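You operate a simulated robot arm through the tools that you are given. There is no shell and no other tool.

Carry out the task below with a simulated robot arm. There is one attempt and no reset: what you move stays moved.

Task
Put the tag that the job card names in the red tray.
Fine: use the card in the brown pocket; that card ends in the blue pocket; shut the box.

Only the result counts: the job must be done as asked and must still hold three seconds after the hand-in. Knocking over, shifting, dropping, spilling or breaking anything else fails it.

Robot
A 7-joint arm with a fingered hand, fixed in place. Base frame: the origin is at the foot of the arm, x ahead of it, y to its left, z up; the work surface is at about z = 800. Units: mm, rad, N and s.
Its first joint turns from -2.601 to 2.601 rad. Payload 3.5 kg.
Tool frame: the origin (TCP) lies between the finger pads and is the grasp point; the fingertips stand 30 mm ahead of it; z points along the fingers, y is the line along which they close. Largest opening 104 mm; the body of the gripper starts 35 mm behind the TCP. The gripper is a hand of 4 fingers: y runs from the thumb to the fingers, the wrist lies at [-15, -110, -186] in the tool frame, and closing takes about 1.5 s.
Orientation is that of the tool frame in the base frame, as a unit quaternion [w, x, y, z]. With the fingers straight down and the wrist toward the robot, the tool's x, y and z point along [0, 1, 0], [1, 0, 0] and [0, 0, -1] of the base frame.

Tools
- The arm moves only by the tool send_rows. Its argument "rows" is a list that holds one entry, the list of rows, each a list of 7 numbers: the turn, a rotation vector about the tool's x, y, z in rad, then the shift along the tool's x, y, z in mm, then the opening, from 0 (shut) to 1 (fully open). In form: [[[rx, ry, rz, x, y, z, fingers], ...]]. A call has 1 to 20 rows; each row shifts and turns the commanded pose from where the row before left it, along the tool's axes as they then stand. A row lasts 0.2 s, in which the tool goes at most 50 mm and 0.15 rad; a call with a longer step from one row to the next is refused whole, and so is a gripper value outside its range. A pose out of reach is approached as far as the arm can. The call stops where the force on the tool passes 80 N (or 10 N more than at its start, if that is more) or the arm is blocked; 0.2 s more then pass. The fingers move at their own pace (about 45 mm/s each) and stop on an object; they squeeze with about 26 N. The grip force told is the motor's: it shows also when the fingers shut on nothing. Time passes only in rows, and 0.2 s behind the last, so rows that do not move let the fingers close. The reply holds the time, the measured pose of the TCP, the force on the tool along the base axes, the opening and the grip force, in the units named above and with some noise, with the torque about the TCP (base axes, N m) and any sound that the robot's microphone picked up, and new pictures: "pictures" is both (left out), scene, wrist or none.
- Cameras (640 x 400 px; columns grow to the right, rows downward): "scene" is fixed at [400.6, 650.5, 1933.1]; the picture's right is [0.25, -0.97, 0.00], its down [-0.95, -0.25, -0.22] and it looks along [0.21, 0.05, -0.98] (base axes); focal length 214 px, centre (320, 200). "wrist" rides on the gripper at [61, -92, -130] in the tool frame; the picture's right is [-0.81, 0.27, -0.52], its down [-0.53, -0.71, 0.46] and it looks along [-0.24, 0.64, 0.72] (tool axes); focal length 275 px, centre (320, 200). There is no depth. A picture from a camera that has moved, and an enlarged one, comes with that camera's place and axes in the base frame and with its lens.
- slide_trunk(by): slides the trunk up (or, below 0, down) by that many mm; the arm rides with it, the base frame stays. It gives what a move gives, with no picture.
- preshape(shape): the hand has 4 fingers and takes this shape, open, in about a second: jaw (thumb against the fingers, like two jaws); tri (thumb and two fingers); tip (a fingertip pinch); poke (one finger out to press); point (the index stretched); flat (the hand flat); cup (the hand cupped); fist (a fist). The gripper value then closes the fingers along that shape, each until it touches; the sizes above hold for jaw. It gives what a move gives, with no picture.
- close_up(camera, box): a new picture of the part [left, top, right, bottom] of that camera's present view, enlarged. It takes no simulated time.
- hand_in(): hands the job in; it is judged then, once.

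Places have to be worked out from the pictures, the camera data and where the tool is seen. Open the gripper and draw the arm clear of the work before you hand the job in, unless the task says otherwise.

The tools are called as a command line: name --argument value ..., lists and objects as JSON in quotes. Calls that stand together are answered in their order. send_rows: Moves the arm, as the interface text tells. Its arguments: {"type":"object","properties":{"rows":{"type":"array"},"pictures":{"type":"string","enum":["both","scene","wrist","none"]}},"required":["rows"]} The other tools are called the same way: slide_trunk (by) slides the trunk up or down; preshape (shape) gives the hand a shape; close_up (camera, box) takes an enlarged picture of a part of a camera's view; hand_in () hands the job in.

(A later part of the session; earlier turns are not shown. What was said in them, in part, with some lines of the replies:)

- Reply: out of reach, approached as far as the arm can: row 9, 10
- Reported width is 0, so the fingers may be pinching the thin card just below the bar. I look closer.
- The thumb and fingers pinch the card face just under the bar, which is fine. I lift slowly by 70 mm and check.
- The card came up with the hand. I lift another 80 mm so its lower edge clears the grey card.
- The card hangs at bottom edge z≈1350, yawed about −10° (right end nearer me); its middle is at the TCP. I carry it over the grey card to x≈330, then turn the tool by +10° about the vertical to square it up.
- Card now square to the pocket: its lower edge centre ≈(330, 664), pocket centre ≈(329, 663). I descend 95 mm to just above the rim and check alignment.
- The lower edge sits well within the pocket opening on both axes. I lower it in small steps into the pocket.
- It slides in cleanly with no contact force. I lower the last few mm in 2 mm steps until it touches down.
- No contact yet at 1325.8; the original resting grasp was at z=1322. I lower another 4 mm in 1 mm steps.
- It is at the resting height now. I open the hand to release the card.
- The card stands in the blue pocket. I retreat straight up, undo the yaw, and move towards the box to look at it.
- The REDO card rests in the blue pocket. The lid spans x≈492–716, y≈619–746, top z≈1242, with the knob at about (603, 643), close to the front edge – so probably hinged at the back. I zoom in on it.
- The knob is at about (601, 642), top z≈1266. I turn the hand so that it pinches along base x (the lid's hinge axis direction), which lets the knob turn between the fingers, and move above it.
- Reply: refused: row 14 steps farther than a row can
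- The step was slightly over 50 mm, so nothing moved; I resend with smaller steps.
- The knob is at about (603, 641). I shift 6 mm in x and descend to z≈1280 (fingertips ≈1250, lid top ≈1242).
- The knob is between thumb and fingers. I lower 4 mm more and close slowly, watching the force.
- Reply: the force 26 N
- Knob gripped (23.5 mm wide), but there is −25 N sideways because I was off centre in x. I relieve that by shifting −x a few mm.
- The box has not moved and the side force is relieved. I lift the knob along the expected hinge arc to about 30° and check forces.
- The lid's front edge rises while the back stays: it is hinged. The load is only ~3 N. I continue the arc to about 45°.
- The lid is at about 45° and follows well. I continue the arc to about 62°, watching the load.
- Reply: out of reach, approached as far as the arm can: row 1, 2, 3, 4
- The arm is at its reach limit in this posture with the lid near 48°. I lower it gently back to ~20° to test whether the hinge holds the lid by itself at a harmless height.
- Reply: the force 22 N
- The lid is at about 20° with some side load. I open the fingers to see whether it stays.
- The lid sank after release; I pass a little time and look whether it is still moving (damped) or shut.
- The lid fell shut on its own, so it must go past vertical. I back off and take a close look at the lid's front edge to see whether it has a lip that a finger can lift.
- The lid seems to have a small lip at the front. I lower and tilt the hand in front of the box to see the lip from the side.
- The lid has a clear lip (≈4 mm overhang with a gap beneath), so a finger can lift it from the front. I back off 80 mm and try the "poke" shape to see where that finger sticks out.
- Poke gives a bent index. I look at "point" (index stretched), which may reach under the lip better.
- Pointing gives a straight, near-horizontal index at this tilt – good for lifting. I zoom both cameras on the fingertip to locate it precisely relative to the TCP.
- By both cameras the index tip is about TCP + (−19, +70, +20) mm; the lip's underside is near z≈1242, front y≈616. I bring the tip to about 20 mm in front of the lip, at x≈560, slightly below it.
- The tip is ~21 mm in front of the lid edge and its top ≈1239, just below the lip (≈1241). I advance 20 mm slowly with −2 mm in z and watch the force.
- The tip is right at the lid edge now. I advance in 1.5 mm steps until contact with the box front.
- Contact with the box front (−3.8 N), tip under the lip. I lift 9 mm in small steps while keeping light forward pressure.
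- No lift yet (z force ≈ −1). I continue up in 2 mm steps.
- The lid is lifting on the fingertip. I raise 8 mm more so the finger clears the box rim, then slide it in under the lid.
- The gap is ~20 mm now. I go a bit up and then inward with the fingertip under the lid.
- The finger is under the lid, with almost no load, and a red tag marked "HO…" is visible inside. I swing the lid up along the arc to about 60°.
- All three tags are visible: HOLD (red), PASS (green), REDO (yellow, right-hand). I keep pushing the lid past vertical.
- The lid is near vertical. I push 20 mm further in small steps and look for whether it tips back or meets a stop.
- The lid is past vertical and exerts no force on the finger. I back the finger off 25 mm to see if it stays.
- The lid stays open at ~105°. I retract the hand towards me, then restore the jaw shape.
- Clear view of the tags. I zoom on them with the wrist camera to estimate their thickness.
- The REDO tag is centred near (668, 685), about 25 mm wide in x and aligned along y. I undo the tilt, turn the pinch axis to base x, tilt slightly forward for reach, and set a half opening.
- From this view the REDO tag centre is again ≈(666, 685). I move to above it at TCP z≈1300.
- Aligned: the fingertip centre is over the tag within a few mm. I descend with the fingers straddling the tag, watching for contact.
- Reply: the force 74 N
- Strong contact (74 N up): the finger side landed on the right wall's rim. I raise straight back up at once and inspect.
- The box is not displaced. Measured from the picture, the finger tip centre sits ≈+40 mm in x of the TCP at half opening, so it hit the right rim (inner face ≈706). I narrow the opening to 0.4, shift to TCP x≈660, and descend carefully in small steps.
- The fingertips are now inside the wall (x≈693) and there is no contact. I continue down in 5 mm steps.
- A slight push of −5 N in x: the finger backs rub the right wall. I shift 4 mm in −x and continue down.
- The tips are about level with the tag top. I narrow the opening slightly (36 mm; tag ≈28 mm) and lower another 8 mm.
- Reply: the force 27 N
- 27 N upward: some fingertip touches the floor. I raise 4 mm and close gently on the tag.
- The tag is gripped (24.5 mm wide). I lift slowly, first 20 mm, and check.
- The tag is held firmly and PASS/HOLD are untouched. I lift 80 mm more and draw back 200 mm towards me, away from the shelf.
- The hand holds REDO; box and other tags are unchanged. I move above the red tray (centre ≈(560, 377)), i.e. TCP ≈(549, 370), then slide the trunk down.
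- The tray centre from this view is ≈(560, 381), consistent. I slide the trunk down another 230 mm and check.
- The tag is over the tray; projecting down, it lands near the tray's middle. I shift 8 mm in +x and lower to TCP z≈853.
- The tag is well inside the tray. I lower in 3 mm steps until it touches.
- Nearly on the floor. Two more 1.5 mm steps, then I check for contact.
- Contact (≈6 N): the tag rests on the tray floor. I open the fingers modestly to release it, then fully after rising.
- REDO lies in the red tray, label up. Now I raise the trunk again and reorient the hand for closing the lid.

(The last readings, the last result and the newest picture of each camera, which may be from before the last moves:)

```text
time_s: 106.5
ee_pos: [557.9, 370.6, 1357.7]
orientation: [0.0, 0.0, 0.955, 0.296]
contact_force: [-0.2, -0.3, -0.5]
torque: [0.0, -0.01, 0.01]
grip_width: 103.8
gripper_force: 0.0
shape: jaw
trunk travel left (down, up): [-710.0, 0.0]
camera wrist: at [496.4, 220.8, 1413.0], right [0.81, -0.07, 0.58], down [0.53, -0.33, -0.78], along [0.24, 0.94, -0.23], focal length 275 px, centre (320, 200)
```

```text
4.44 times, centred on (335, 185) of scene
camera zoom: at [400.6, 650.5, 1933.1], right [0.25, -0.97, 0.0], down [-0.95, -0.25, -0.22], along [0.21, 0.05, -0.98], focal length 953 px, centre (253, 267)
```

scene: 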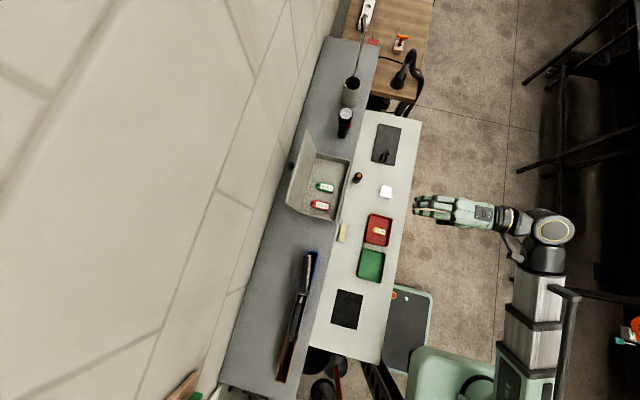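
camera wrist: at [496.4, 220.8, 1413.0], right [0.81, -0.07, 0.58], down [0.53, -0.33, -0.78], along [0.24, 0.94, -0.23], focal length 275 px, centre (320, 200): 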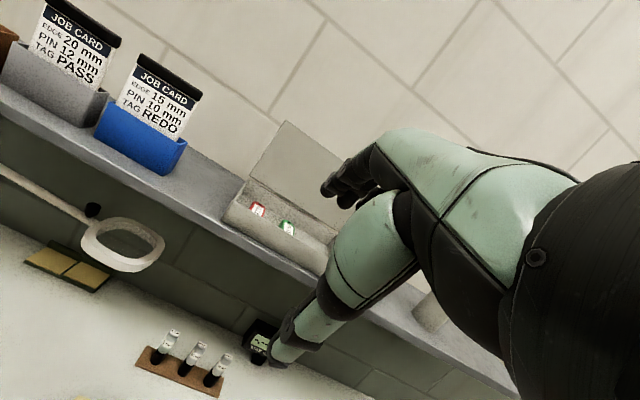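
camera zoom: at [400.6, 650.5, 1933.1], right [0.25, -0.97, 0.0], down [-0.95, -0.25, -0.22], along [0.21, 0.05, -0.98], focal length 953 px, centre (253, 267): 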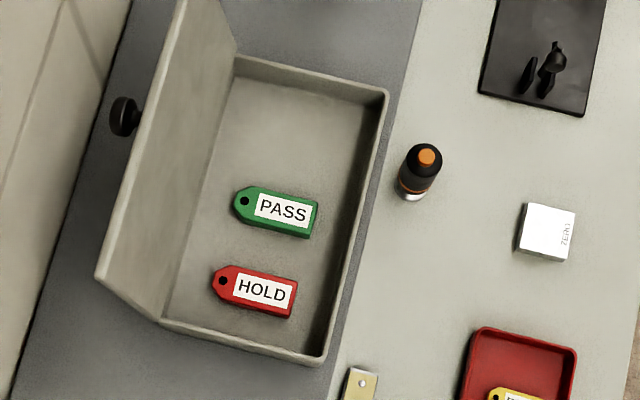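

The lid's top edge is at about y≈771, z≈1370. I bring the open hand over it (tilted forward) at x≈540, left of the knob, first stopping short at TCP y≈690, z≈1405 to check.

send_rows --rows '[[[0, 0, 0, 2, 26.6, -38.8, 1], [0, 0, 0, 2, 33, 22.6, 1], [0, 0, 0, 2, 33, 22.6, 1], [0, 0, 0, 2, 33, 22.6, 1], [0, 0, 0, 2, 33, 22.6, 1], [0, 0, 0, 2, 33, 22.6, 1], [0, 0, 0, 2, 33, 22.6, 1], [0, 0, 0, 2, 33, 22.6, 1], [0, 0, 0, 2, 33, 22.6, 1], [0, 0, 0, 0, 0, 0, 1]]]' --pictures "both"

close_up --camera "scene" --box '[280, 140, 380, 230]'

close_up --camera "wrist" --box '[200, 60, 420, 260]'

```text
time_s: 108.7
ee_pos: [540.1, 689.4, 1404.2]
orientation: [0.0, 0.0, 0.955, 0.296]
contact_force: [-0.4, 1.2, -0.6]
torque: [0.01, 0.01, 0.0]
grip_width: 103.9
gripper_force: 0.0
shape: jaw
trunk travel left (down, up): [-710.0, 0.0]
camera wrist: at [478.8, 538.8, 1459.6], right [0.81, -0.07, 0.58], down [0.53, -0.33, -0.78], along [0.24, 0.94, -0.23], focal length 275 px, centre (320, 200)
```

scene: 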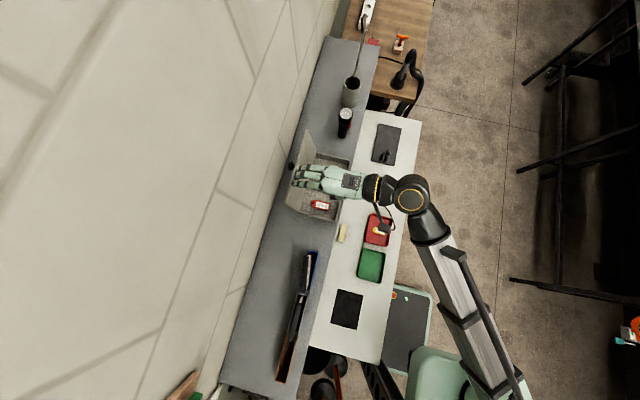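
wrist: 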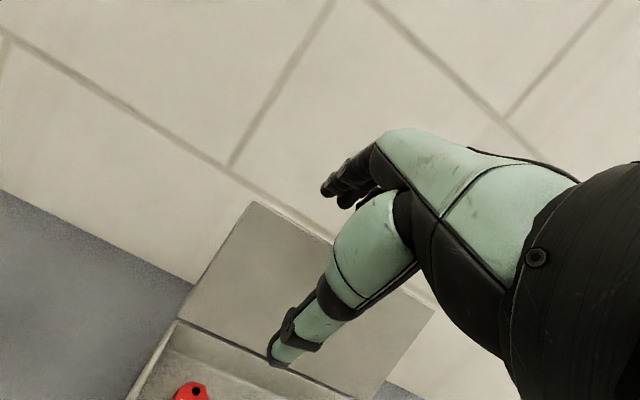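

```text
4.44 times, centred on (330, 185) of scene
camera zoom: at [400.6, 650.5, 1933.1], right [0.25, -0.97, 0.0], down [-0.95, -0.25, -0.22], along [0.21, 0.05, -0.98], focal length 953 px, centre (276, 267)
```

zoom: 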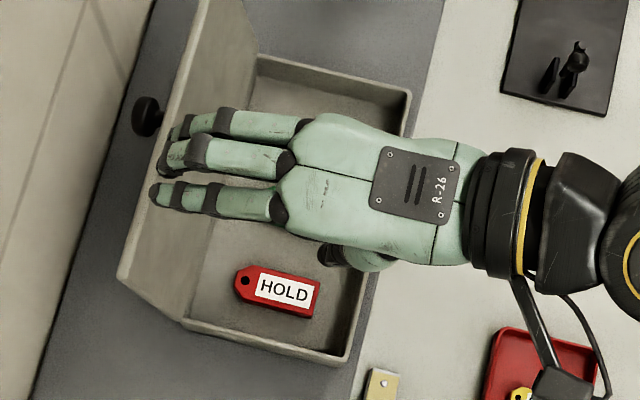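

```text
2.00 times, centred on (310, 160) of wrist
camera zoom: at [478.8, 538.8, 1459.6], right [0.81, -0.07, 0.58], down [0.53, -0.33, -0.78], along [0.24, 0.94, -0.23], focal length 551 px, centre (340, 280)
```

zoom: 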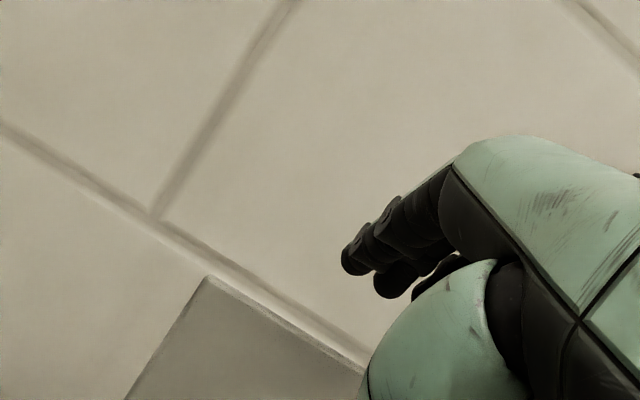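

The index tip is at about TCP+(−8, +63, +14). I steepen the fingers (tilt 0.6→0.3) for a better hook and advance over the lid's top edge, keeping ~30 mm above it.

send_rows --rows '[[[0, 0, 0, 0, 5.6, -8.2, 1], [0.15, 0, 0, 0, 0, 0, 1], [0.15, 0, 0, 0, 0, 0, 1], [0, 0, 0, 0, 21, 6.5, 1], [0, 0, 0, 0, 21, 6.5, 1], [0, 0, 0, 0, 0, 0, 1]]]' --pictures "both"

close_up --camera "scene" --box '[280, 140, 380, 230]'

close_up --camera "wrist" --box '[200, 100, 420, 300]'

```text
time_s: 110.1
ee_pos: [540.4, 733.1, 1413.6]
orientation: [0.0, 0.0, 0.989, 0.15]
contact_force: [-0.4, -0.4, 0.5]
torque: [0.05, 0.04, 0.0]
grip_width: 103.7
gripper_force: 0.1
shape: jaw
trunk travel left (down, up): [-710.0, 0.0]
camera wrist: at [478.8, 607.4, 1510.7], right [0.81, 0.11, 0.58], down [0.53, -0.55, -0.65], along [0.24, 0.83, -0.5], focal length 275 px, centre (320, 200)
```

scene: 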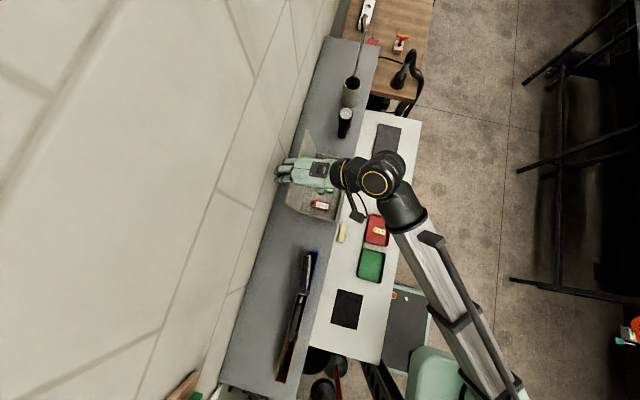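
wrist: 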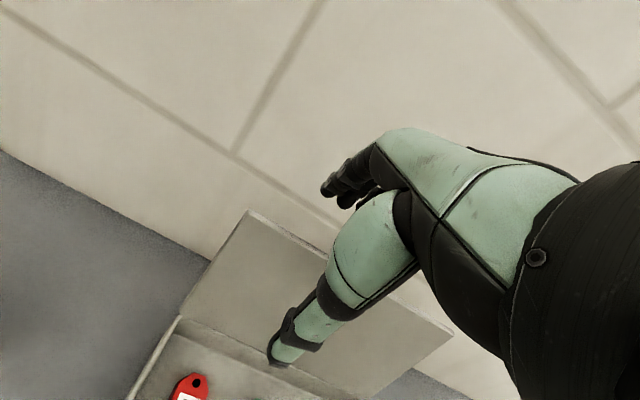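

```text
4.44 times, centred on (330, 185) of scene
camera zoom: at [400.6, 650.5, 1933.1], right [0.25, -0.97, 0.0], down [-0.95, -0.25, -0.22], along [0.21, 0.05, -0.98], focal length 953 px, centre (276, 267)
```

zoom: 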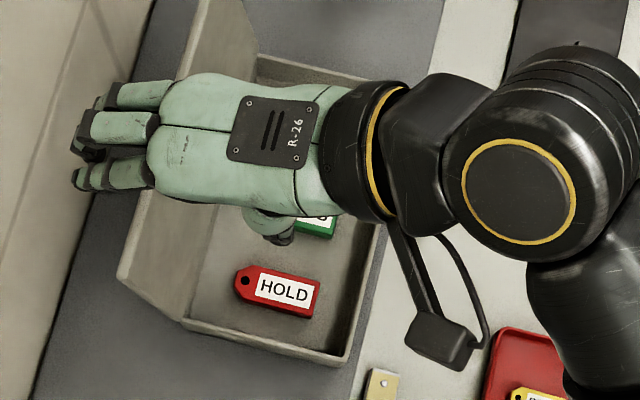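

```text
2.00 times, centred on (310, 200) of wrist
camera zoom: at [478.8, 607.4, 1510.7], right [0.81, 0.11, 0.58], down [0.53, -0.55, -0.65], along [0.24, 0.83, -0.5], focal length 551 px, centre (340, 200)
```

zoom: 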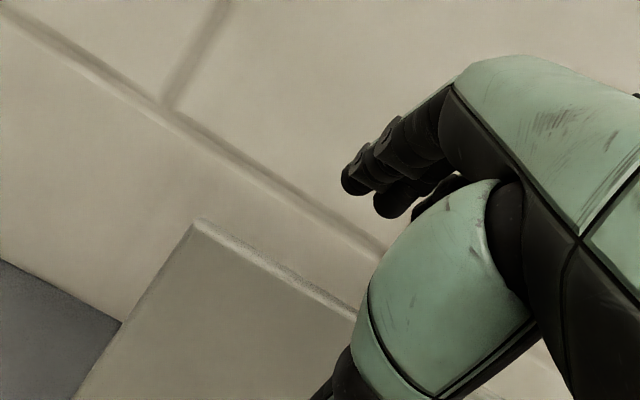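

Fingertips are ≈30 mm behind the lid's top edge and clear of the wall and knob. I descend 50 mm in steps to hook behind the lid.

send_rows --rows '[[[0, 0, 0, 0, -5.9, 19.1, 1], [0, 0, 0, 0, -4.4, 14.3, 1], [0, 0, 0, 0, -3, 9.6, 1], [0, 0, 0, 0, -1.5, 4.8, 1], [0, 0, 0, 0, 0, 0, 1]]]' --pictures "both"

close_up --camera "scene" --box '[280, 140, 380, 230]'

close_up --camera "wrist" --box '[200, 100, 420, 300]'

```text
time_s: 111.3
ee_pos: [539.6, 735.6, 1364.1]
orientation: [0.0, 0.0, 0.989, 0.149]
contact_force: [0.4, 0.6, 1.0]
torque: [-0.01, 0.02, 0.0]
grip_width: 103.6
gripper_force: 0.0
shape: jaw
trunk travel left (down, up): [-710.0, 0.0]
camera wrist: at [479.2, 607.7, 1461.2], right [0.81, 0.11, 0.58], down [0.53, -0.55, -0.65], along [0.24, 0.83, -0.5], focal length 275 px, centre (320, 200)
```

scene: 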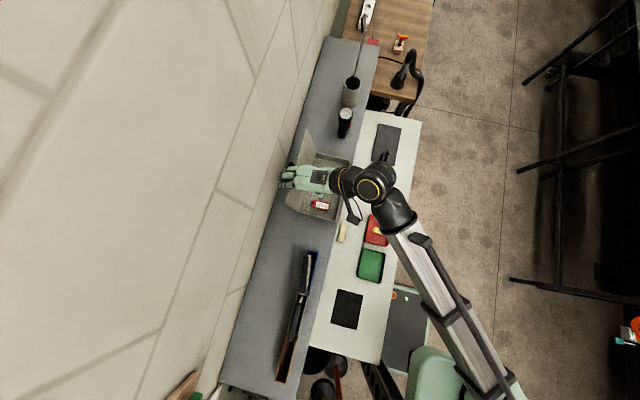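
wrist: 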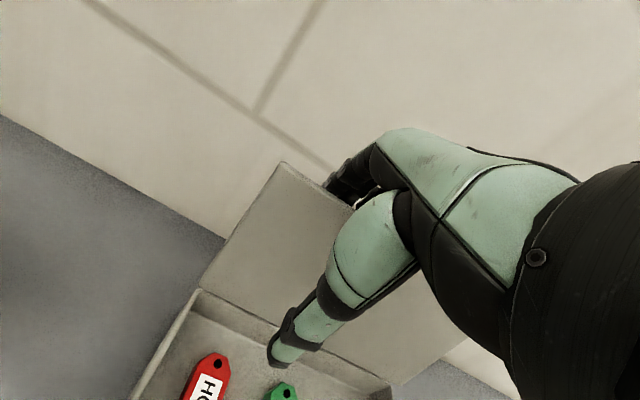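

```text
4.44 times, centred on (330, 185) of scene
camera zoom: at [400.6, 650.5, 1933.1], right [0.25, -0.97, 0.0], down [-0.95, -0.25, -0.22], along [0.21, 0.05, -0.98], focal length 953 px, centre (276, 267)
```

zoom: 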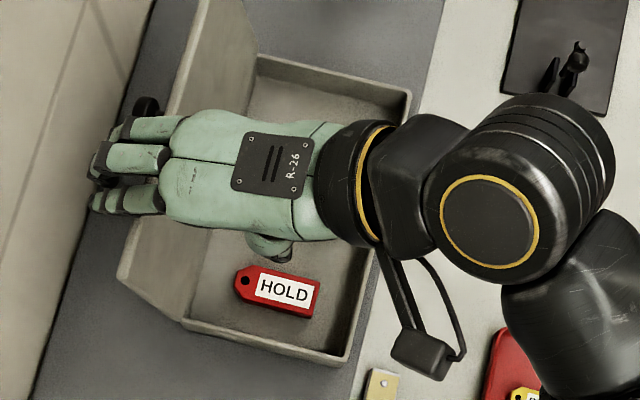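

```text
2.00 times, centred on (310, 200) of wrist
camera zoom: at [479.2, 607.7, 1461.2], right [0.81, 0.11, 0.58], down [0.53, -0.55, -0.65], along [0.24, 0.83, -0.5], focal length 551 px, centre (340, 200)
```

zoom: 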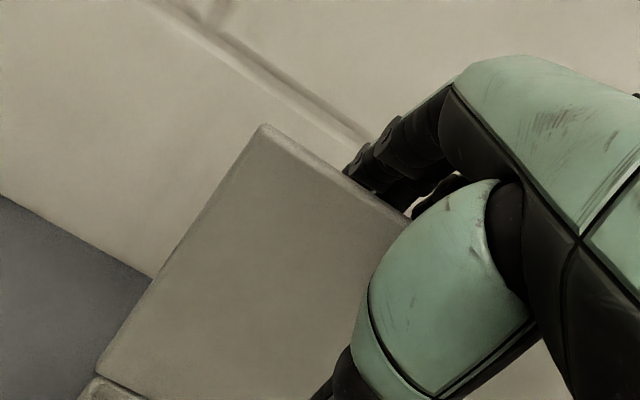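

The fingertips are hooked behind the lid. I lower 6 mm more and pull gently towards me by 30 mm.

send_rows --rows '[[[0, 0, 0, 0, -1.8, 5.7, 1], [0, 0, 0, 0, -9.5, -3, 1], [0, 0, 0, 0, -9.5, -3, 1], [0, 0, 0, 0, -9.5, -3, 1], [0, 0, 0, 0, 0, 0, 1]]]' --pictures "both"

close_up --camera "scene" --box '[280, 140, 380, 230]'

close_up --camera "wrist" --box '[200, 100, 420, 300]'

```text
time_s: 112.5
ee_pos: [538.4, 704.5, 1358.4]
orientation: [0.0, 0.0, 0.989, 0.15]
contact_force: [0.3, 0.3, 1.0]
torque: [0.01, 0.03, 0.04]
grip_width: 103.9
gripper_force: 0.0
shape: jaw
trunk travel left (down, up): [-710.0, 0.0]
camera wrist: at [478.5, 578.0, 1455.2], right [0.81, 0.11, 0.58], down [0.53, -0.55, -0.65], along [0.24, 0.83, -0.5], focal length 275 px, centre (320, 200)
```

scene: 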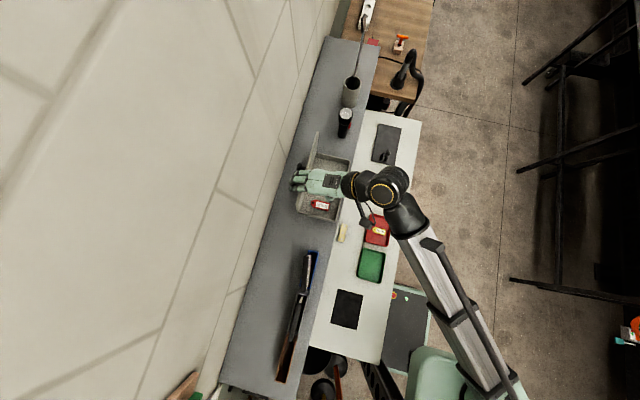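
wrist: 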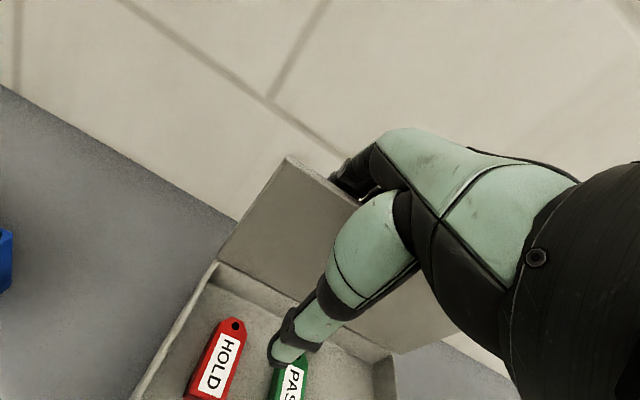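

```text
4.44 times, centred on (330, 185) of scene
camera zoom: at [400.6, 650.5, 1933.1], right [0.25, -0.97, 0.0], down [-0.95, -0.25, -0.22], along [0.21, 0.05, -0.98], focal length 953 px, centre (276, 267)
```

zoom: 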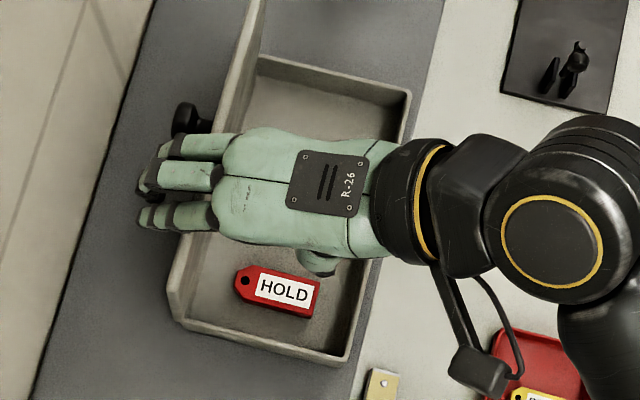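

```text
2.00 times, centred on (310, 200) of wrist
camera zoom: at [478.5, 578.0, 1455.2], right [0.81, 0.11, 0.58], down [0.53, -0.55, -0.65], along [0.24, 0.83, -0.5], focal length 551 px, centre (340, 200)
```

zoom: 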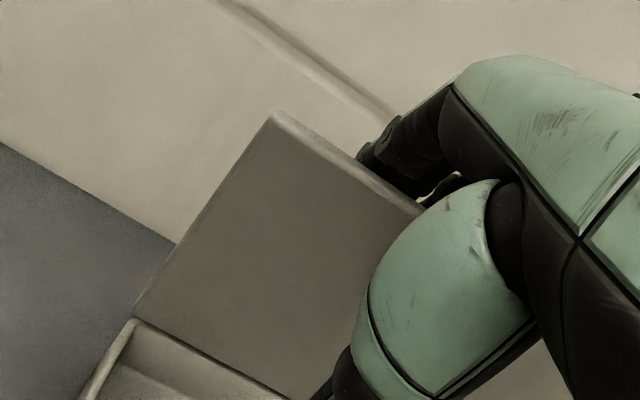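

The lid follows and is about vertical. So it does not flop, I close the jaw to about 38 mm around the lid edge while moving the hand forward to compensate.

send_rows --rows '[[[0, 0, 0, 0, 7.2, 2.2, 0.8], [0, 0, 0, 0, 7.2, 2.2, 0.65], [0, 0, 0, 0, 7.2, 2.2, 0.5], [0, 0, 0, 0, 7.2, 2.2, 0.37], [0, 0, 0, 0, 0, 0, 0.37], [0, 0, 0, 0, 0, 0, 0.37]]]' --pictures "both"

close_up --camera "scene" --box '[280, 140, 380, 230]'

close_up --camera "wrist" --box '[200, 100, 420, 300]'

```text
time_s: 113.9
ee_pos: [539.9, 735.5, 1358.0]
orientation: [0.0, 0.001, 0.989, 0.15]
contact_force: [0.4, -0.4, -0.1]
torque: [-0.01, -0.01, 0.0]
grip_width: 39.2
gripper_force: 0.0
shape: jaw
trunk travel left (down, up): [-710.0, 0.0]
camera wrist: at [479.1, 608.1, 1455.5], right [0.81, 0.11, 0.58], down [0.53, -0.55, -0.65], along [0.24, 0.83, -0.5], focal length 275 px, centre (320, 200)
```

scene: 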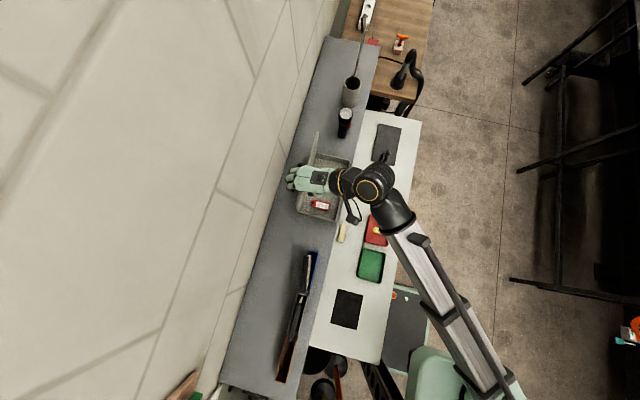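
wrist: 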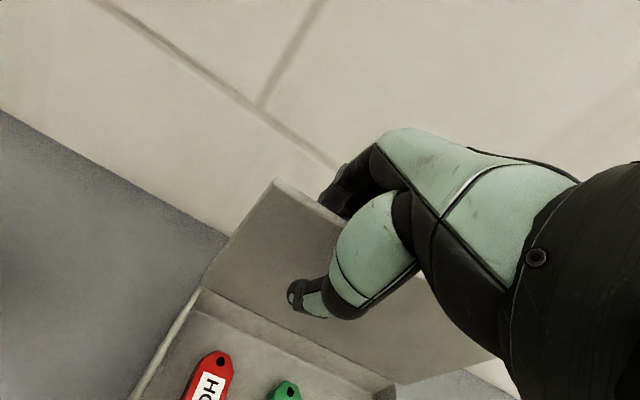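

```text
4.44 times, centred on (330, 185) of scene
camera zoom: at [400.6, 650.5, 1933.1], right [0.25, -0.97, 0.0], down [-0.95, -0.25, -0.22], along [0.21, 0.05, -0.98], focal length 953 px, centre (276, 267)
```

zoom: 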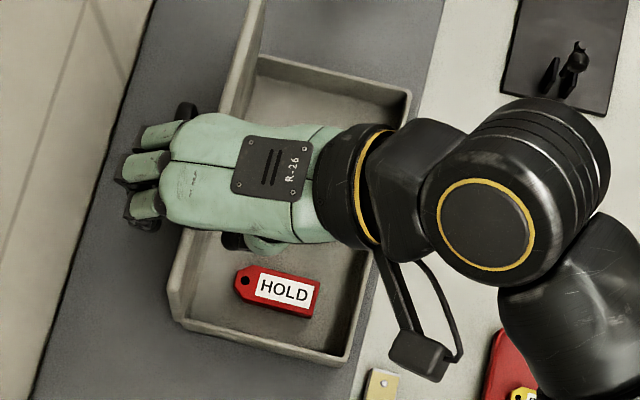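

```text
2.00 times, centred on (310, 200) of wrist
camera zoom: at [479.1, 608.1, 1455.5], right [0.81, 0.11, 0.58], down [0.53, -0.55, -0.65], along [0.24, 0.83, -0.5], focal length 551 px, centre (340, 200)
```

zoom: 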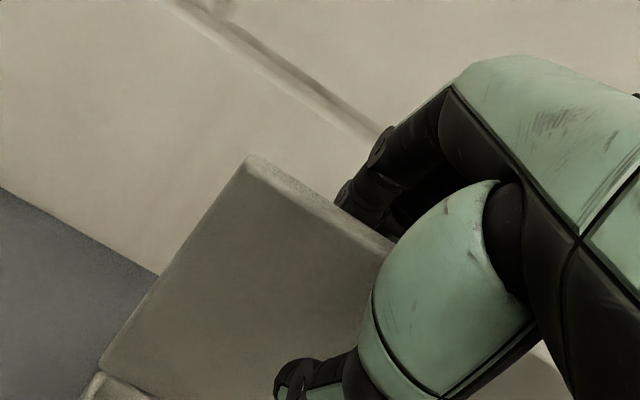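

The lid edge sits between thumb (front) and fingers (back). I now guide it down along its arc, starting with about 30° while tilting the hand with it.

send_rows --rows '[[[0, 0, 0, 0, -9.9, -1, 0.37], [0, 0, 0, 0, -9.9, -1, 0.37], [-0.05, 0, 0, 0, -9.9, 0.9, 0.37], [-0.05, 0, 0, 0, -9.9, 0.9, 0.37], [-0.05, 0, 0, 0, -9.9, 0.9, 0.37], [0, 0, 0, 0, 0, 0, 0.37]]]' --pictures "both"

close_up --camera "scene" --box '[280, 140, 380, 230]'

close_up --camera "wrist" --box '[180, 100, 420, 320]'

```text
time_s: 115.3
ee_pos: [539.0, 687.6, 1342.1]
orientation: [-0.001, 0.0, 0.975, 0.223]
contact_force: [-0.3, 0.4, 0.1]
torque: [0.0, 0.0, 0.03]
grip_width: 39.0
gripper_force: 0.1
shape: jaw
trunk travel left (down, up): [-710.0, 0.0]
camera wrist: at [478.3, 547.9, 1418.5], right [0.81, 0.02, 0.59], down [0.53, -0.44, -0.72], along [0.24, 0.9, -0.37], focal length 275 px, centre (320, 200)
```

scene: 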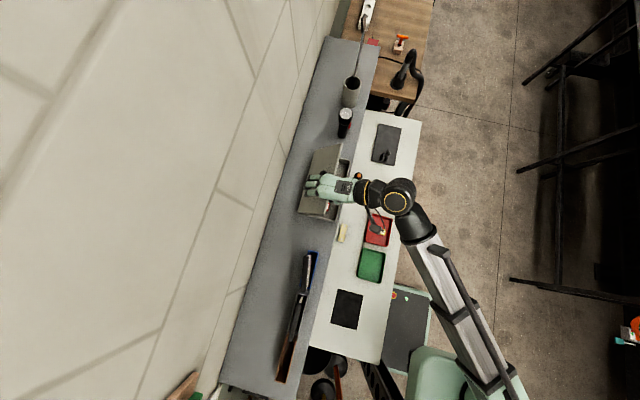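
wrist: 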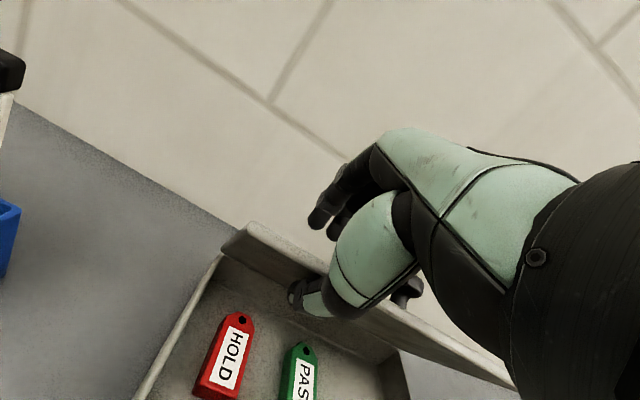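

```text
4.44 times, centred on (330, 185) of scene
camera zoom: at [400.6, 650.5, 1933.1], right [0.25, -0.97, 0.0], down [-0.95, -0.25, -0.22], along [0.21, 0.05, -0.98], focal length 953 px, centre (276, 267)
```

zoom: 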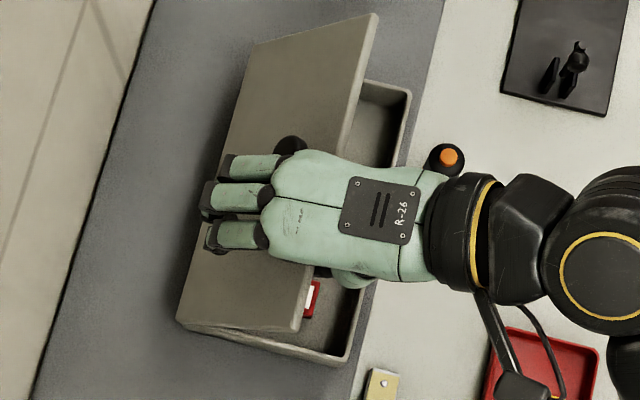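

```text
1.82 times, centred on (300, 210) of wrist
camera zoom: at [478.3, 547.9, 1418.5], right [0.81, 0.02, 0.59], down [0.53, -0.44, -0.72], along [0.24, 0.9, -0.37], focal length 500 px, centre (356, 182)
```

zoom: 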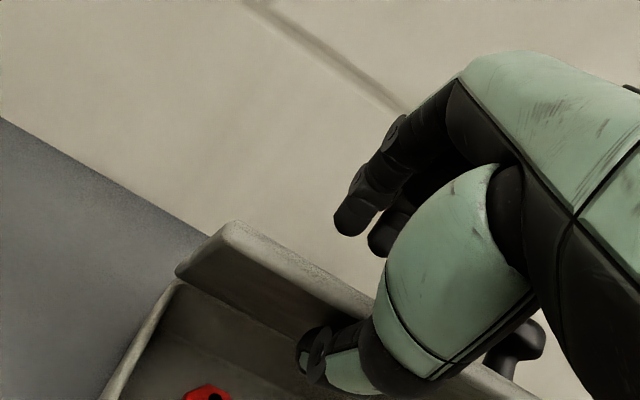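

The lid now rests on the thumb at ~45°, load negligible. I lower it further, flattening the hand so the thumb can later slide out from under the front edge.

send_rows --rows '[[[-0.117, 0, 0, 0, -10.1, -2.1, 0.37], [-0.117, 0, 0, 0, -9.8, -3.3, 0.37], [-0.117, 0, 0, 0, -9.3, -4.4, 0.37], [0, 0, 0, 0, 0, 0, 0.37]]]' --pictures "wrist"

close_up --camera "scene" --box '[280, 140, 380, 230]'

close_up --camera "wrist" --box '[180, 100, 420, 320]'

```text
time_s: 116.3
ee_pos: [538.9, 657.5, 1332.9]
orientation: [0.0, 0.001, 0.921, 0.39]
contact_force: [0.2, -0.1, -0.1]
torque: [-0.02, 0.05, -0.02]
grip_width: 38.6
gripper_force: 0.0
shape: jaw
trunk travel left (down, up): [-710.0, 0.0]
camera wrist: at [478.5, 500.0, 1357.8], right [0.81, -0.18, 0.56], down [0.53, -0.17, -0.83], along [0.24, 0.97, -0.04], focal length 275 px, centre (320, 200)
```

wrist: 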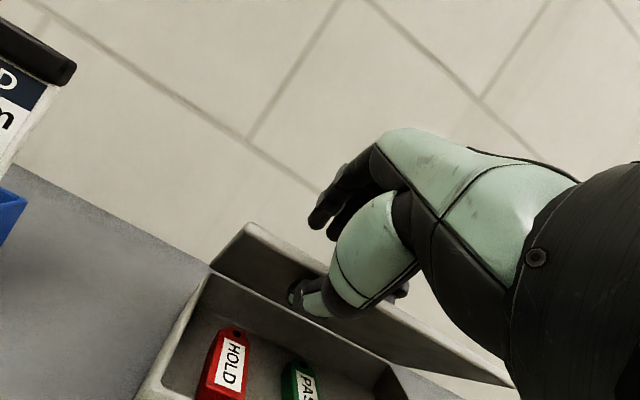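

```text
4.44 times, centred on (330, 185) of scene
camera zoom: at [400.6, 650.5, 1933.1], right [0.25, -0.97, 0.0], down [-0.95, -0.25, -0.22], along [0.21, 0.05, -0.98], focal length 953 px, centre (276, 267)
```

zoom: 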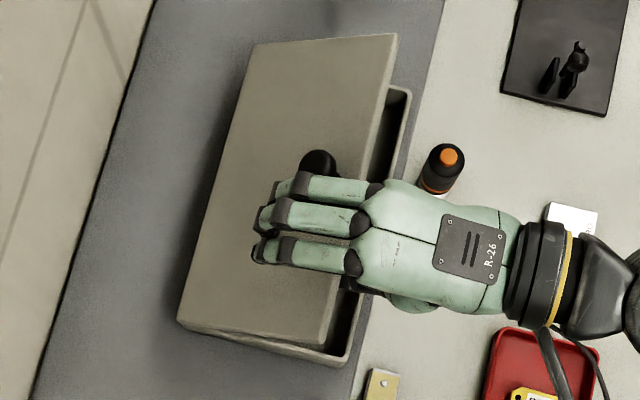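

```text
1.82 times, centred on (300, 210) of wrist
camera zoom: at [478.5, 500.0, 1357.8], right [0.81, -0.18, 0.56], down [0.53, -0.17, -0.83], along [0.24, 0.97, -0.04], focal length 500 px, centre (356, 182)
```

zoom: 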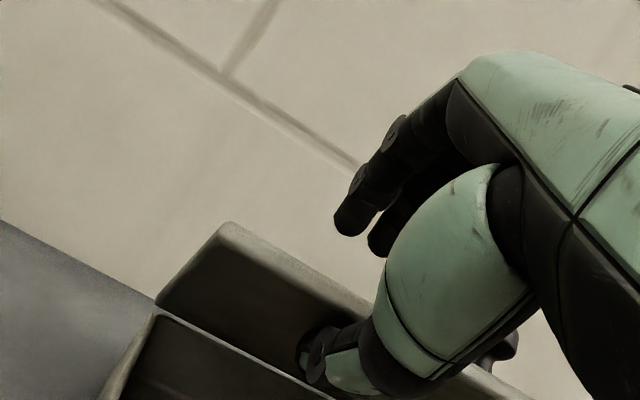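

Working well. I continue lowering and flattening.

send_rows --rows '[[[-0.1, 0, 0, 0, -9.4, -1.3, 0.37], [-0.1, 0, 0, 0, -9.3, -2.2, 0.37], [-0.1, 0, 0, 0, -9, -3.1, 0.37], [-0.1, 0, 0, 0, -8.7, -4, 0.37], [0, 0, 0, 0, 0, 0, 0.37]]]' --pictures "wrist"

close_up --camera "scene" --box '[280, 140, 380, 230]'

close_up --camera "wrist" --box '[180, 100, 420, 320]'

```text
time_s: 117.5
ee_pos: [539.2, 627.3, 1309.2]
orientation: [0.0, 0.0, 0.825, 0.565]
contact_force: [0.1, 0.8, -1.3]
torque: [0.0, 0.0, 0.0]
grip_width: 38.6
gripper_force: 0.0
shape: jaw
trunk travel left (down, up): [-710.0, 0.0]
camera wrist: at [479.1, 471.3, 1270.7], right [0.81, -0.38, 0.44], down [0.53, 0.17, -0.83], along [0.24, 0.91, 0.34], focal length 275 px, centre (320, 200)
```

wrist: 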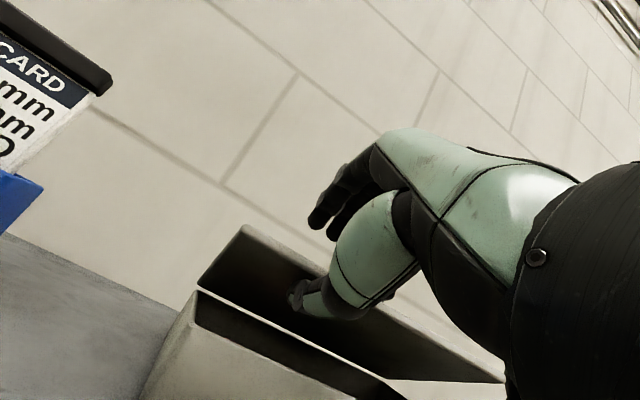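

```text
4.44 times, centred on (330, 185) of scene
camera zoom: at [400.6, 650.5, 1933.1], right [0.25, -0.97, 0.0], down [-0.95, -0.25, -0.22], along [0.21, 0.05, -0.98], focal length 953 px, centre (276, 267)
```

zoom: 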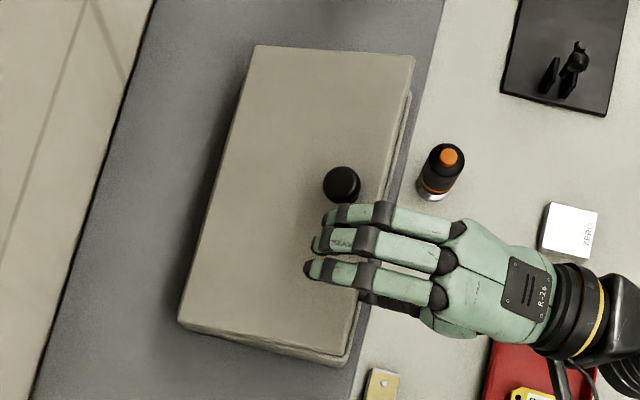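

```text
1.82 times, centred on (300, 210) of wrist
camera zoom: at [479.1, 471.3, 1270.7], right [0.81, -0.38, 0.44], down [0.53, 0.17, -0.83], along [0.24, 0.91, 0.34], focal length 500 px, centre (356, 182)
```

zoom: 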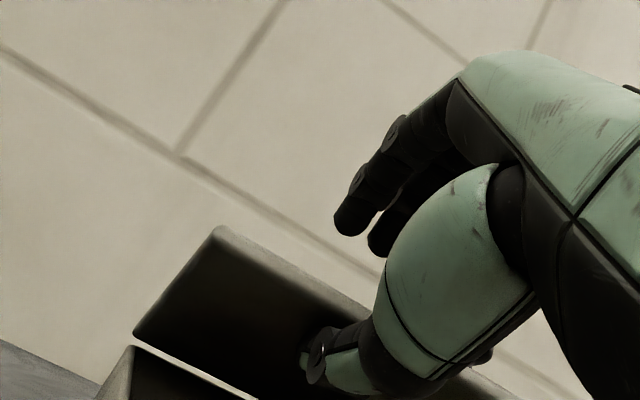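

The lid is at about 25°, still resting on the thumb. I lower 20 mm more.

send_rows --rows '[[[0, 0, 0, 0, -7, 0.5, 0.37], [0, 0, 0, 0, -7, 0.5, 0.37], [0, 0, 0, 0, -7, 0.5, 0.37], [0, 0, 0, 0, 0, 0, 0.37]]]' --pictures "wrist"

close_up --camera "wrist" --box '[180, 180, 420, 400]'

close_up --camera "scene" --box '[280, 140, 380, 230]'

```text
time_s: 118.5
ee_pos: [538.8, 621.4, 1290.3]
orientation: [0.0, 0.0, 0.825, 0.565]
contact_force: [0.5, 0.5, 0.4]
torque: [-0.02, -0.02, -0.01]
grip_width: 38.7
gripper_force: 0.0
shape: jaw
trunk travel left (down, up): [-710.0, 0.0]
camera wrist: at [478.8, 466.3, 1251.1], right [0.81, -0.38, 0.44], down [0.53, 0.17, -0.83], along [0.24, 0.91, 0.34], focal length 275 px, centre (320, 200)
```

wrist: 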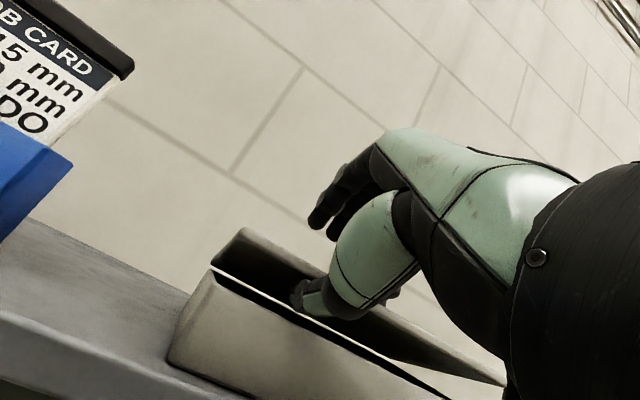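

```text
1.82 times, centred on (300, 290) of wrist
camera zoom: at [478.8, 466.3, 1251.1], right [0.81, -0.38, 0.44], down [0.53, 0.17, -0.83], along [0.24, 0.91, 0.34], focal length 500 px, centre (356, 36)
```

zoom: 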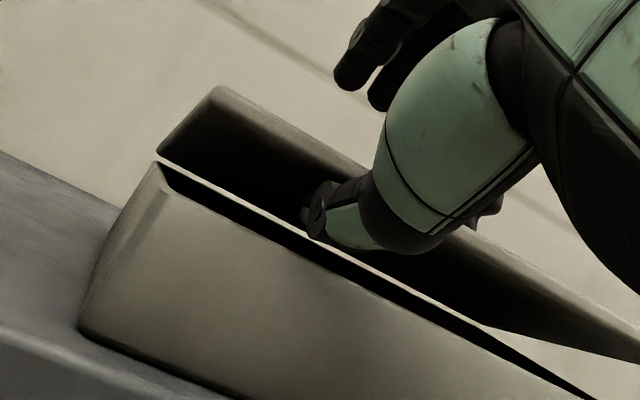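

```text
4.44 times, centred on (330, 185) of scene
camera zoom: at [400.6, 650.5, 1933.1], right [0.25, -0.97, 0.0], down [-0.95, -0.25, -0.22], along [0.21, 0.05, -0.98], focal length 953 px, centre (276, 267)
```

zoom: 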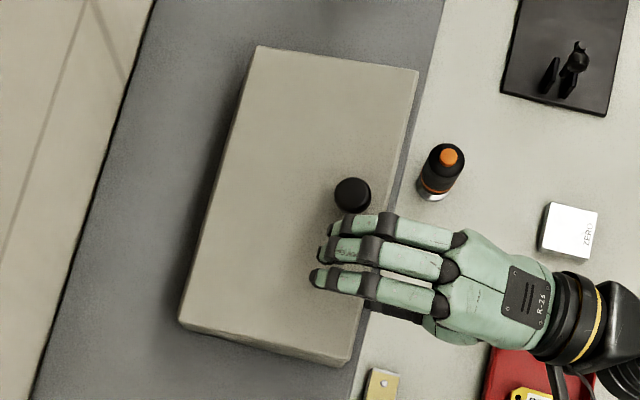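

The lid is at ~15–18°. I lower 8 mm more while watching for contact with the rim.

send_rows --rows '[[[0, 0, 0, 0, -3.7, 1.5, 0.37], [0, 0, 0, 0, -3.7, 1.5, 0.37], [0, 0, 0, 0, 0, 0, 0.37]]]' --pictures "none"

close_up --camera "wrist" --box '[180, 180, 420, 400]'

```text
time_s: 119.3
ee_pos: [539.1, 621.5, 1282.9]
orientation: [0.0, 0.0, 0.825, 0.565]
contact_force: [0.0, -0.2, 0.4]
torque: [-0.01, 0.02, -0.02]
grip_width: 38.6
gripper_force: 0.0
shape: jaw
trunk travel left (down, up): [-710.0, 0.0]
```

```text
1.82 times, centred on (300, 290) of wrist
camera zoom: at [478.6, 466.1, 1244.0], right [0.81, -0.38, 0.44], down [0.53, 0.17, -0.83], along [0.24, 0.91, 0.34], focal length 500 px, centre (356, 36)
```

zoom: 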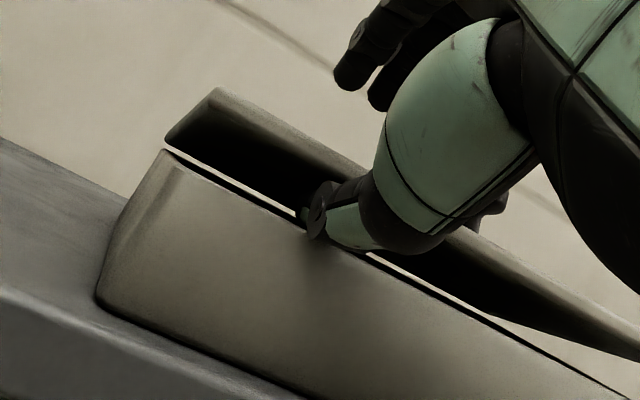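

The thumb is just above the rim with the lid edge ~25 mm up. I now draw the hand straight back so the lid slides off the thumb and closes.

send_rows --rows '[[[0, 0, 0, 0, -1.8, -4.7, 0.37], [0, 0, 0, 0, -1.8, -4.7, 0.37], [0, 0, 0, 0, -1.8, -4.7, 0.37], [0, 0, 0, 0, -1.8, -4.7, 0.37], [0, 0, 0, 0, -1.8, -4.7, 0.37], [0, 0, 0, 0, -1.8, -4.7, 0.37], [0, 0, 0, 0, -1.8, -4.7, 0.37], [0, 0, 0, 0, 0, 0, 0.37]]]' --pictures "both"

close_up --camera "wrist" --box '[180, 180, 420, 400]'

close_up --camera "scene" --box '[280, 140, 380, 230]'

```text
time_s: 121.1
ee_pos: [539.9, 586.7, 1283.5]
orientation: [0.001, 0.001, 0.825, 0.565]
contact_force: [-1.3, 0.0, 0.4]
torque: [0.01, 0.01, 0.01]
grip_width: 38.6
gripper_force: 0.1
shape: jaw
trunk travel left (down, up): [-710.0, 0.0]
camera wrist: at [478.6, 431.4, 1244.0], right [0.81, -0.38, 0.44], down [0.53, 0.17, -0.83], along [0.24, 0.91, 0.34], focal length 275 px, centre (320, 200)
```

scene: 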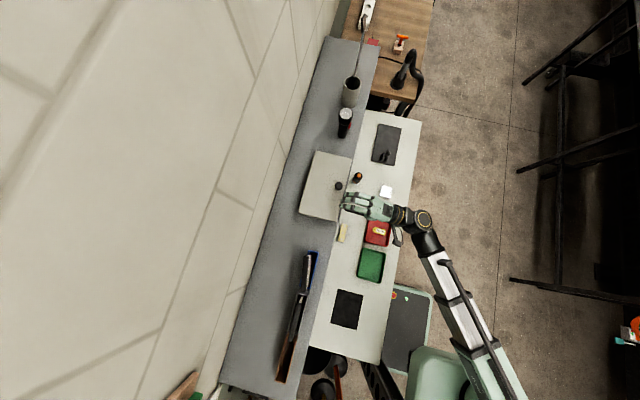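
wrist: 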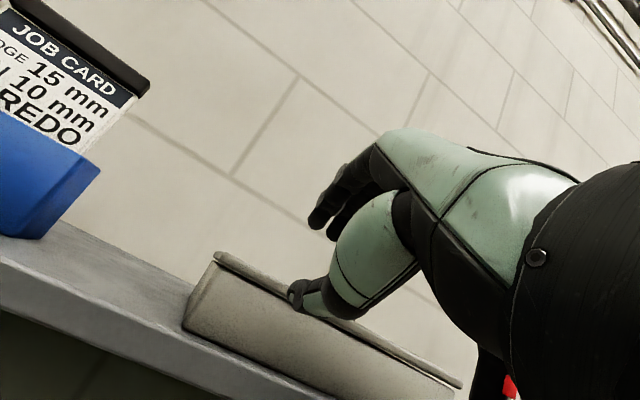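

```text
1.82 times, centred on (300, 290) of wrist
camera zoom: at [478.6, 431.4, 1244.0], right [0.81, -0.38, 0.44], down [0.53, 0.17, -0.83], along [0.24, 0.91, 0.34], focal length 500 px, centre (356, 36)
```

zoom: 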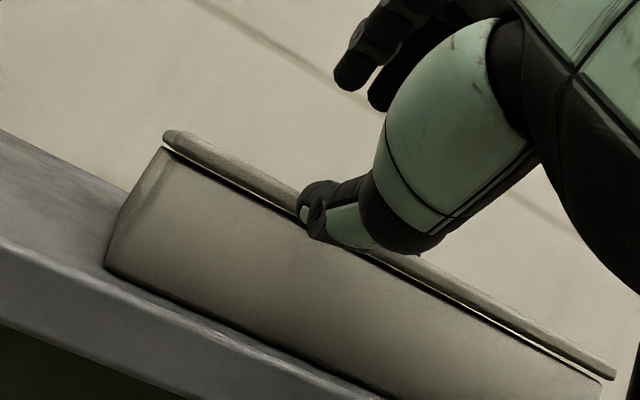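

```text
4.44 times, centred on (330, 185) of scene
camera zoom: at [400.6, 650.5, 1933.1], right [0.25, -0.97, 0.0], down [-0.95, -0.25, -0.22], along [0.21, 0.05, -0.98], focal length 953 px, centre (276, 267)
```

zoom: 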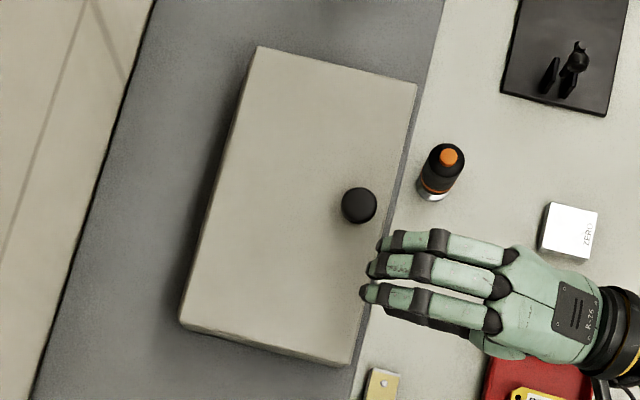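

The lid has dropped shut. I retreat further towards me and inspect the lid.

send_rows --rows '[[[0, 0, 0, 0, -7.2, -18.6, 0.5], [0, 0, 0, 0, -10.9, -28, 0.8], [0, 0, 0, 0, -14.5, -37, 1], [0, 0, 0, 0, -14.5, -37, 1], [0, 0, 0, 0, 0, 0, 1], [0.15, 0, 0, 0, 0, 0, 1], [0.15, 0, 0, 0, 0, 0, 1], [0.15, 0, 0, 0, 0, 0, 1], [0.15, 0, 0, 0, 0, 0, 1], [0, 0, 0, 0, 0, 0, 1]]]' --pictures "both"

close_up --camera "wrist" --box '[180, 100, 360, 260]'

close_up --camera "scene" --box '[290, 140, 380, 230]'

close_up --camera "scene" --box '[240, 230, 400, 400]'

```text
time_s: 123.3
ee_pos: [538.8, 457.4, 1281.2]
orientation: [0.0, 0.0, 0.955, 0.295]
contact_force: [-0.4, 0.1, -0.5]
torque: [0.02, 0.02, 0.01]
grip_width: 104.0
gripper_force: 0.0
shape: jaw
trunk travel left (down, up): [-710.0, 0.0]
camera wrist: at [478.7, 307.4, 1338.4], right [0.81, -0.07, 0.58], down [0.53, -0.33, -0.78], along [0.24, 0.94, -0.24], focal length 275 px, centre (320, 200)
```

scene: 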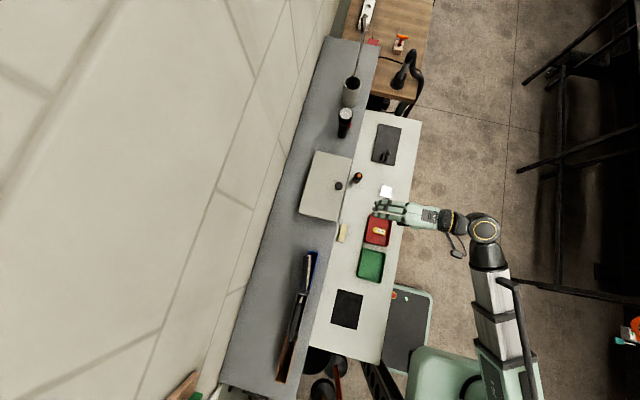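
wrist: 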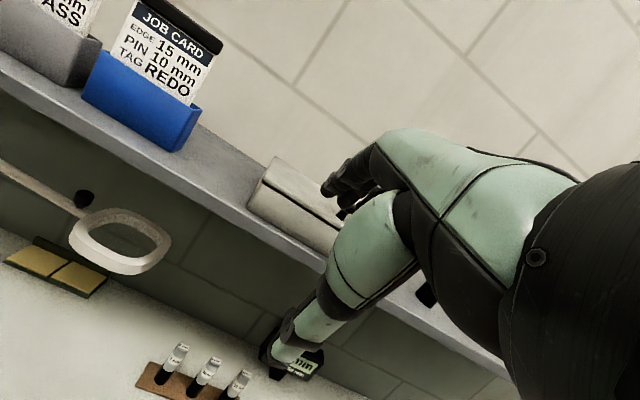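

```text
2.50 times, centred on (270, 180) of wrist
camera zoom: at [478.7, 307.4, 1338.4], right [0.81, -0.07, 0.58], down [0.53, -0.33, -0.78], along [0.24, 0.94, -0.24], focal length 688 px, centre (445, 250)
```

zoom: 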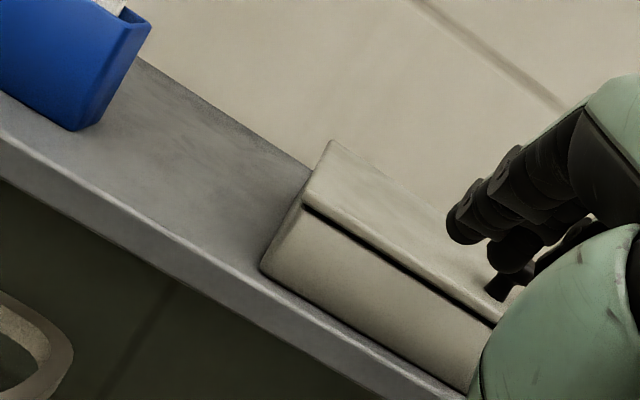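

```text
4.44 times, centred on (335, 185) of scene
camera zoom: at [400.6, 650.5, 1933.1], right [0.25, -0.97, 0.0], down [-0.95, -0.25, -0.22], along [0.21, 0.05, -0.98], focal length 953 px, centre (253, 267)
```

zoom: 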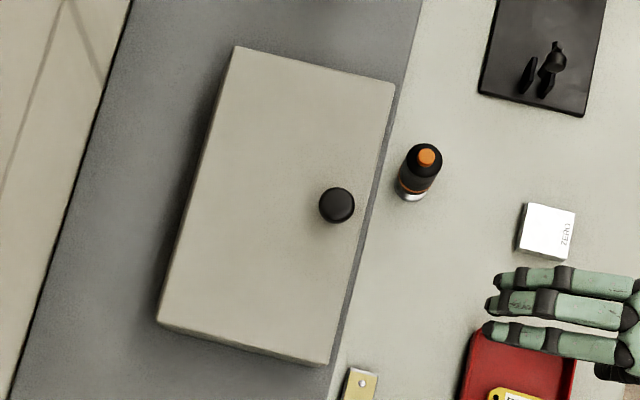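

```text
2.35 times, centred on (320, 315) of scene
camera zoom: at [400.6, 650.5, 1933.1], right [0.25, -0.97, 0.0], down [-0.95, -0.25, -0.22], along [0.21, 0.05, -0.98], focal length 505 px, centre (320, -71)
```

zoom: 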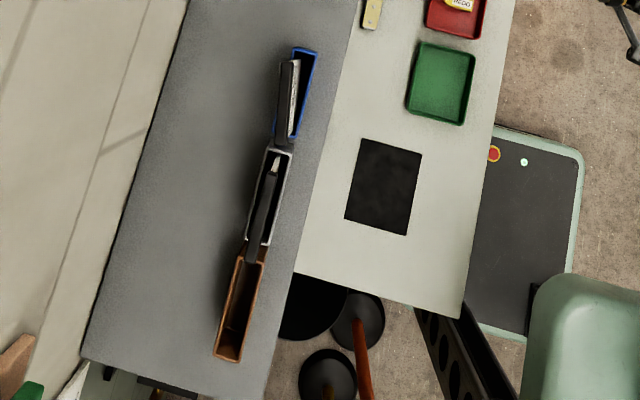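

The lid is shut exactly as at the start, the REDO card is in the blue pocket, and the tag is in the red tray. I draw the arm a bit further clear and take a last look.

send_rows --rows '[[[0, 0, 0, 0, -16, -27, 1], [0, 0, 0, 0, -16, -27, 1], [0, 0, 0, 0, -16, -27, 1], [0, 0, 0, 0, 0, 0, 1], [0, 0, 0, 0, 0, 0, 1]]]' --pictures "both"

close_up --camera "scene" --box '[320, 160, 420, 260]'

```text
time_s: 124.5
ee_pos: [538.6, 370.6, 1322.7]
orientation: [0.0, 0.0, 0.955, 0.296]
contact_force: [0.3, 0.1, -0.3]
torque: [-0.02, -0.04, -0.01]
grip_width: 103.6
gripper_force: 0.2
shape: jaw
trunk travel left (down, up): [-710.0, 0.0]
camera wrist: at [478.5, 221.8, 1378.4], right [0.81, -0.07, 0.58], down [0.53, -0.33, -0.78], along [0.24, 0.94, -0.23], focal length 275 px, centre (320, 200)
```

scene: 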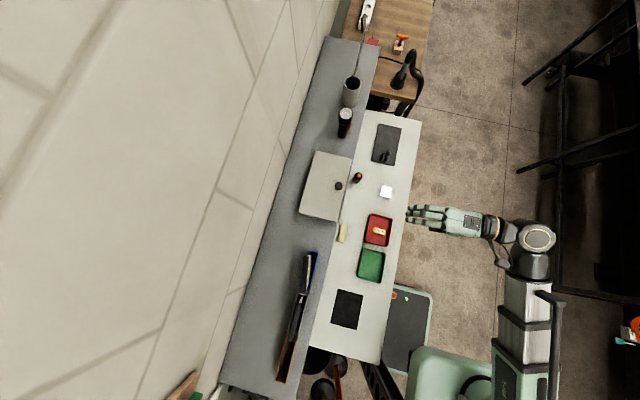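
wrist: 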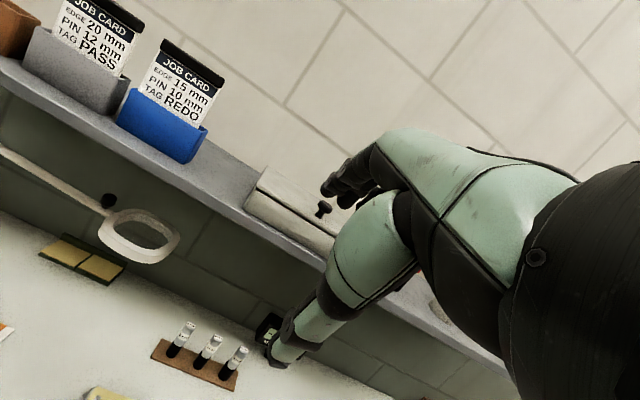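

```text
4.00 times, centred on (370, 210) of scene
camera zoom: at [400.6, 650.5, 1933.1], right [0.25, -0.97, 0.0], down [-0.95, -0.25, -0.22], along [0.21, 0.05, -0.98], focal length 858 px, centre (120, 160)
```

zoom: 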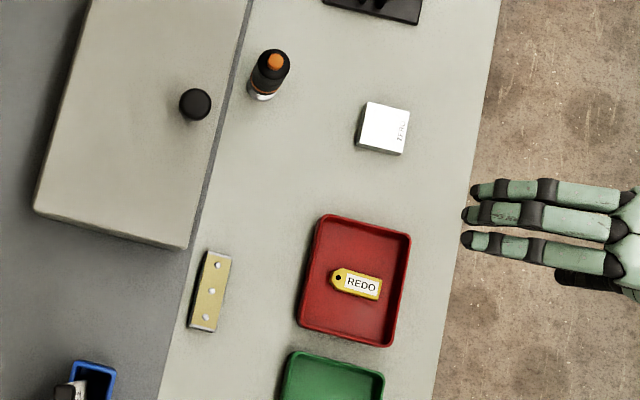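

Everything is in its final state: the REDO tag is in the red tray, the card is in the blue pocket, the box is shut, the gripper is open and the arm is clear. I hand the job in.

hand_in

```text
The job is handed in.
```

The job is done and handed in; I don't have the judge's result.

- **Card:** the card in the brown pocket named the tag REDO. It now stands in the blue pocket.
- **Tag:** the yellow REDO tag from the box lies label-up in the red tray.
- **Box:** the lid is shut, with the PASS and HOLD tags still inside.

Two contacts happened along the way. While reaching for the tag, the fingers pressed on the box's right rim with about 74 N before I backed off. On my first try at opening the box, the lid dropped shut from roughly 20°. The final pictures show the box and everything else where they were at the start, as closely as I could measure.

The gripper is open and the arm is clear of the bench.
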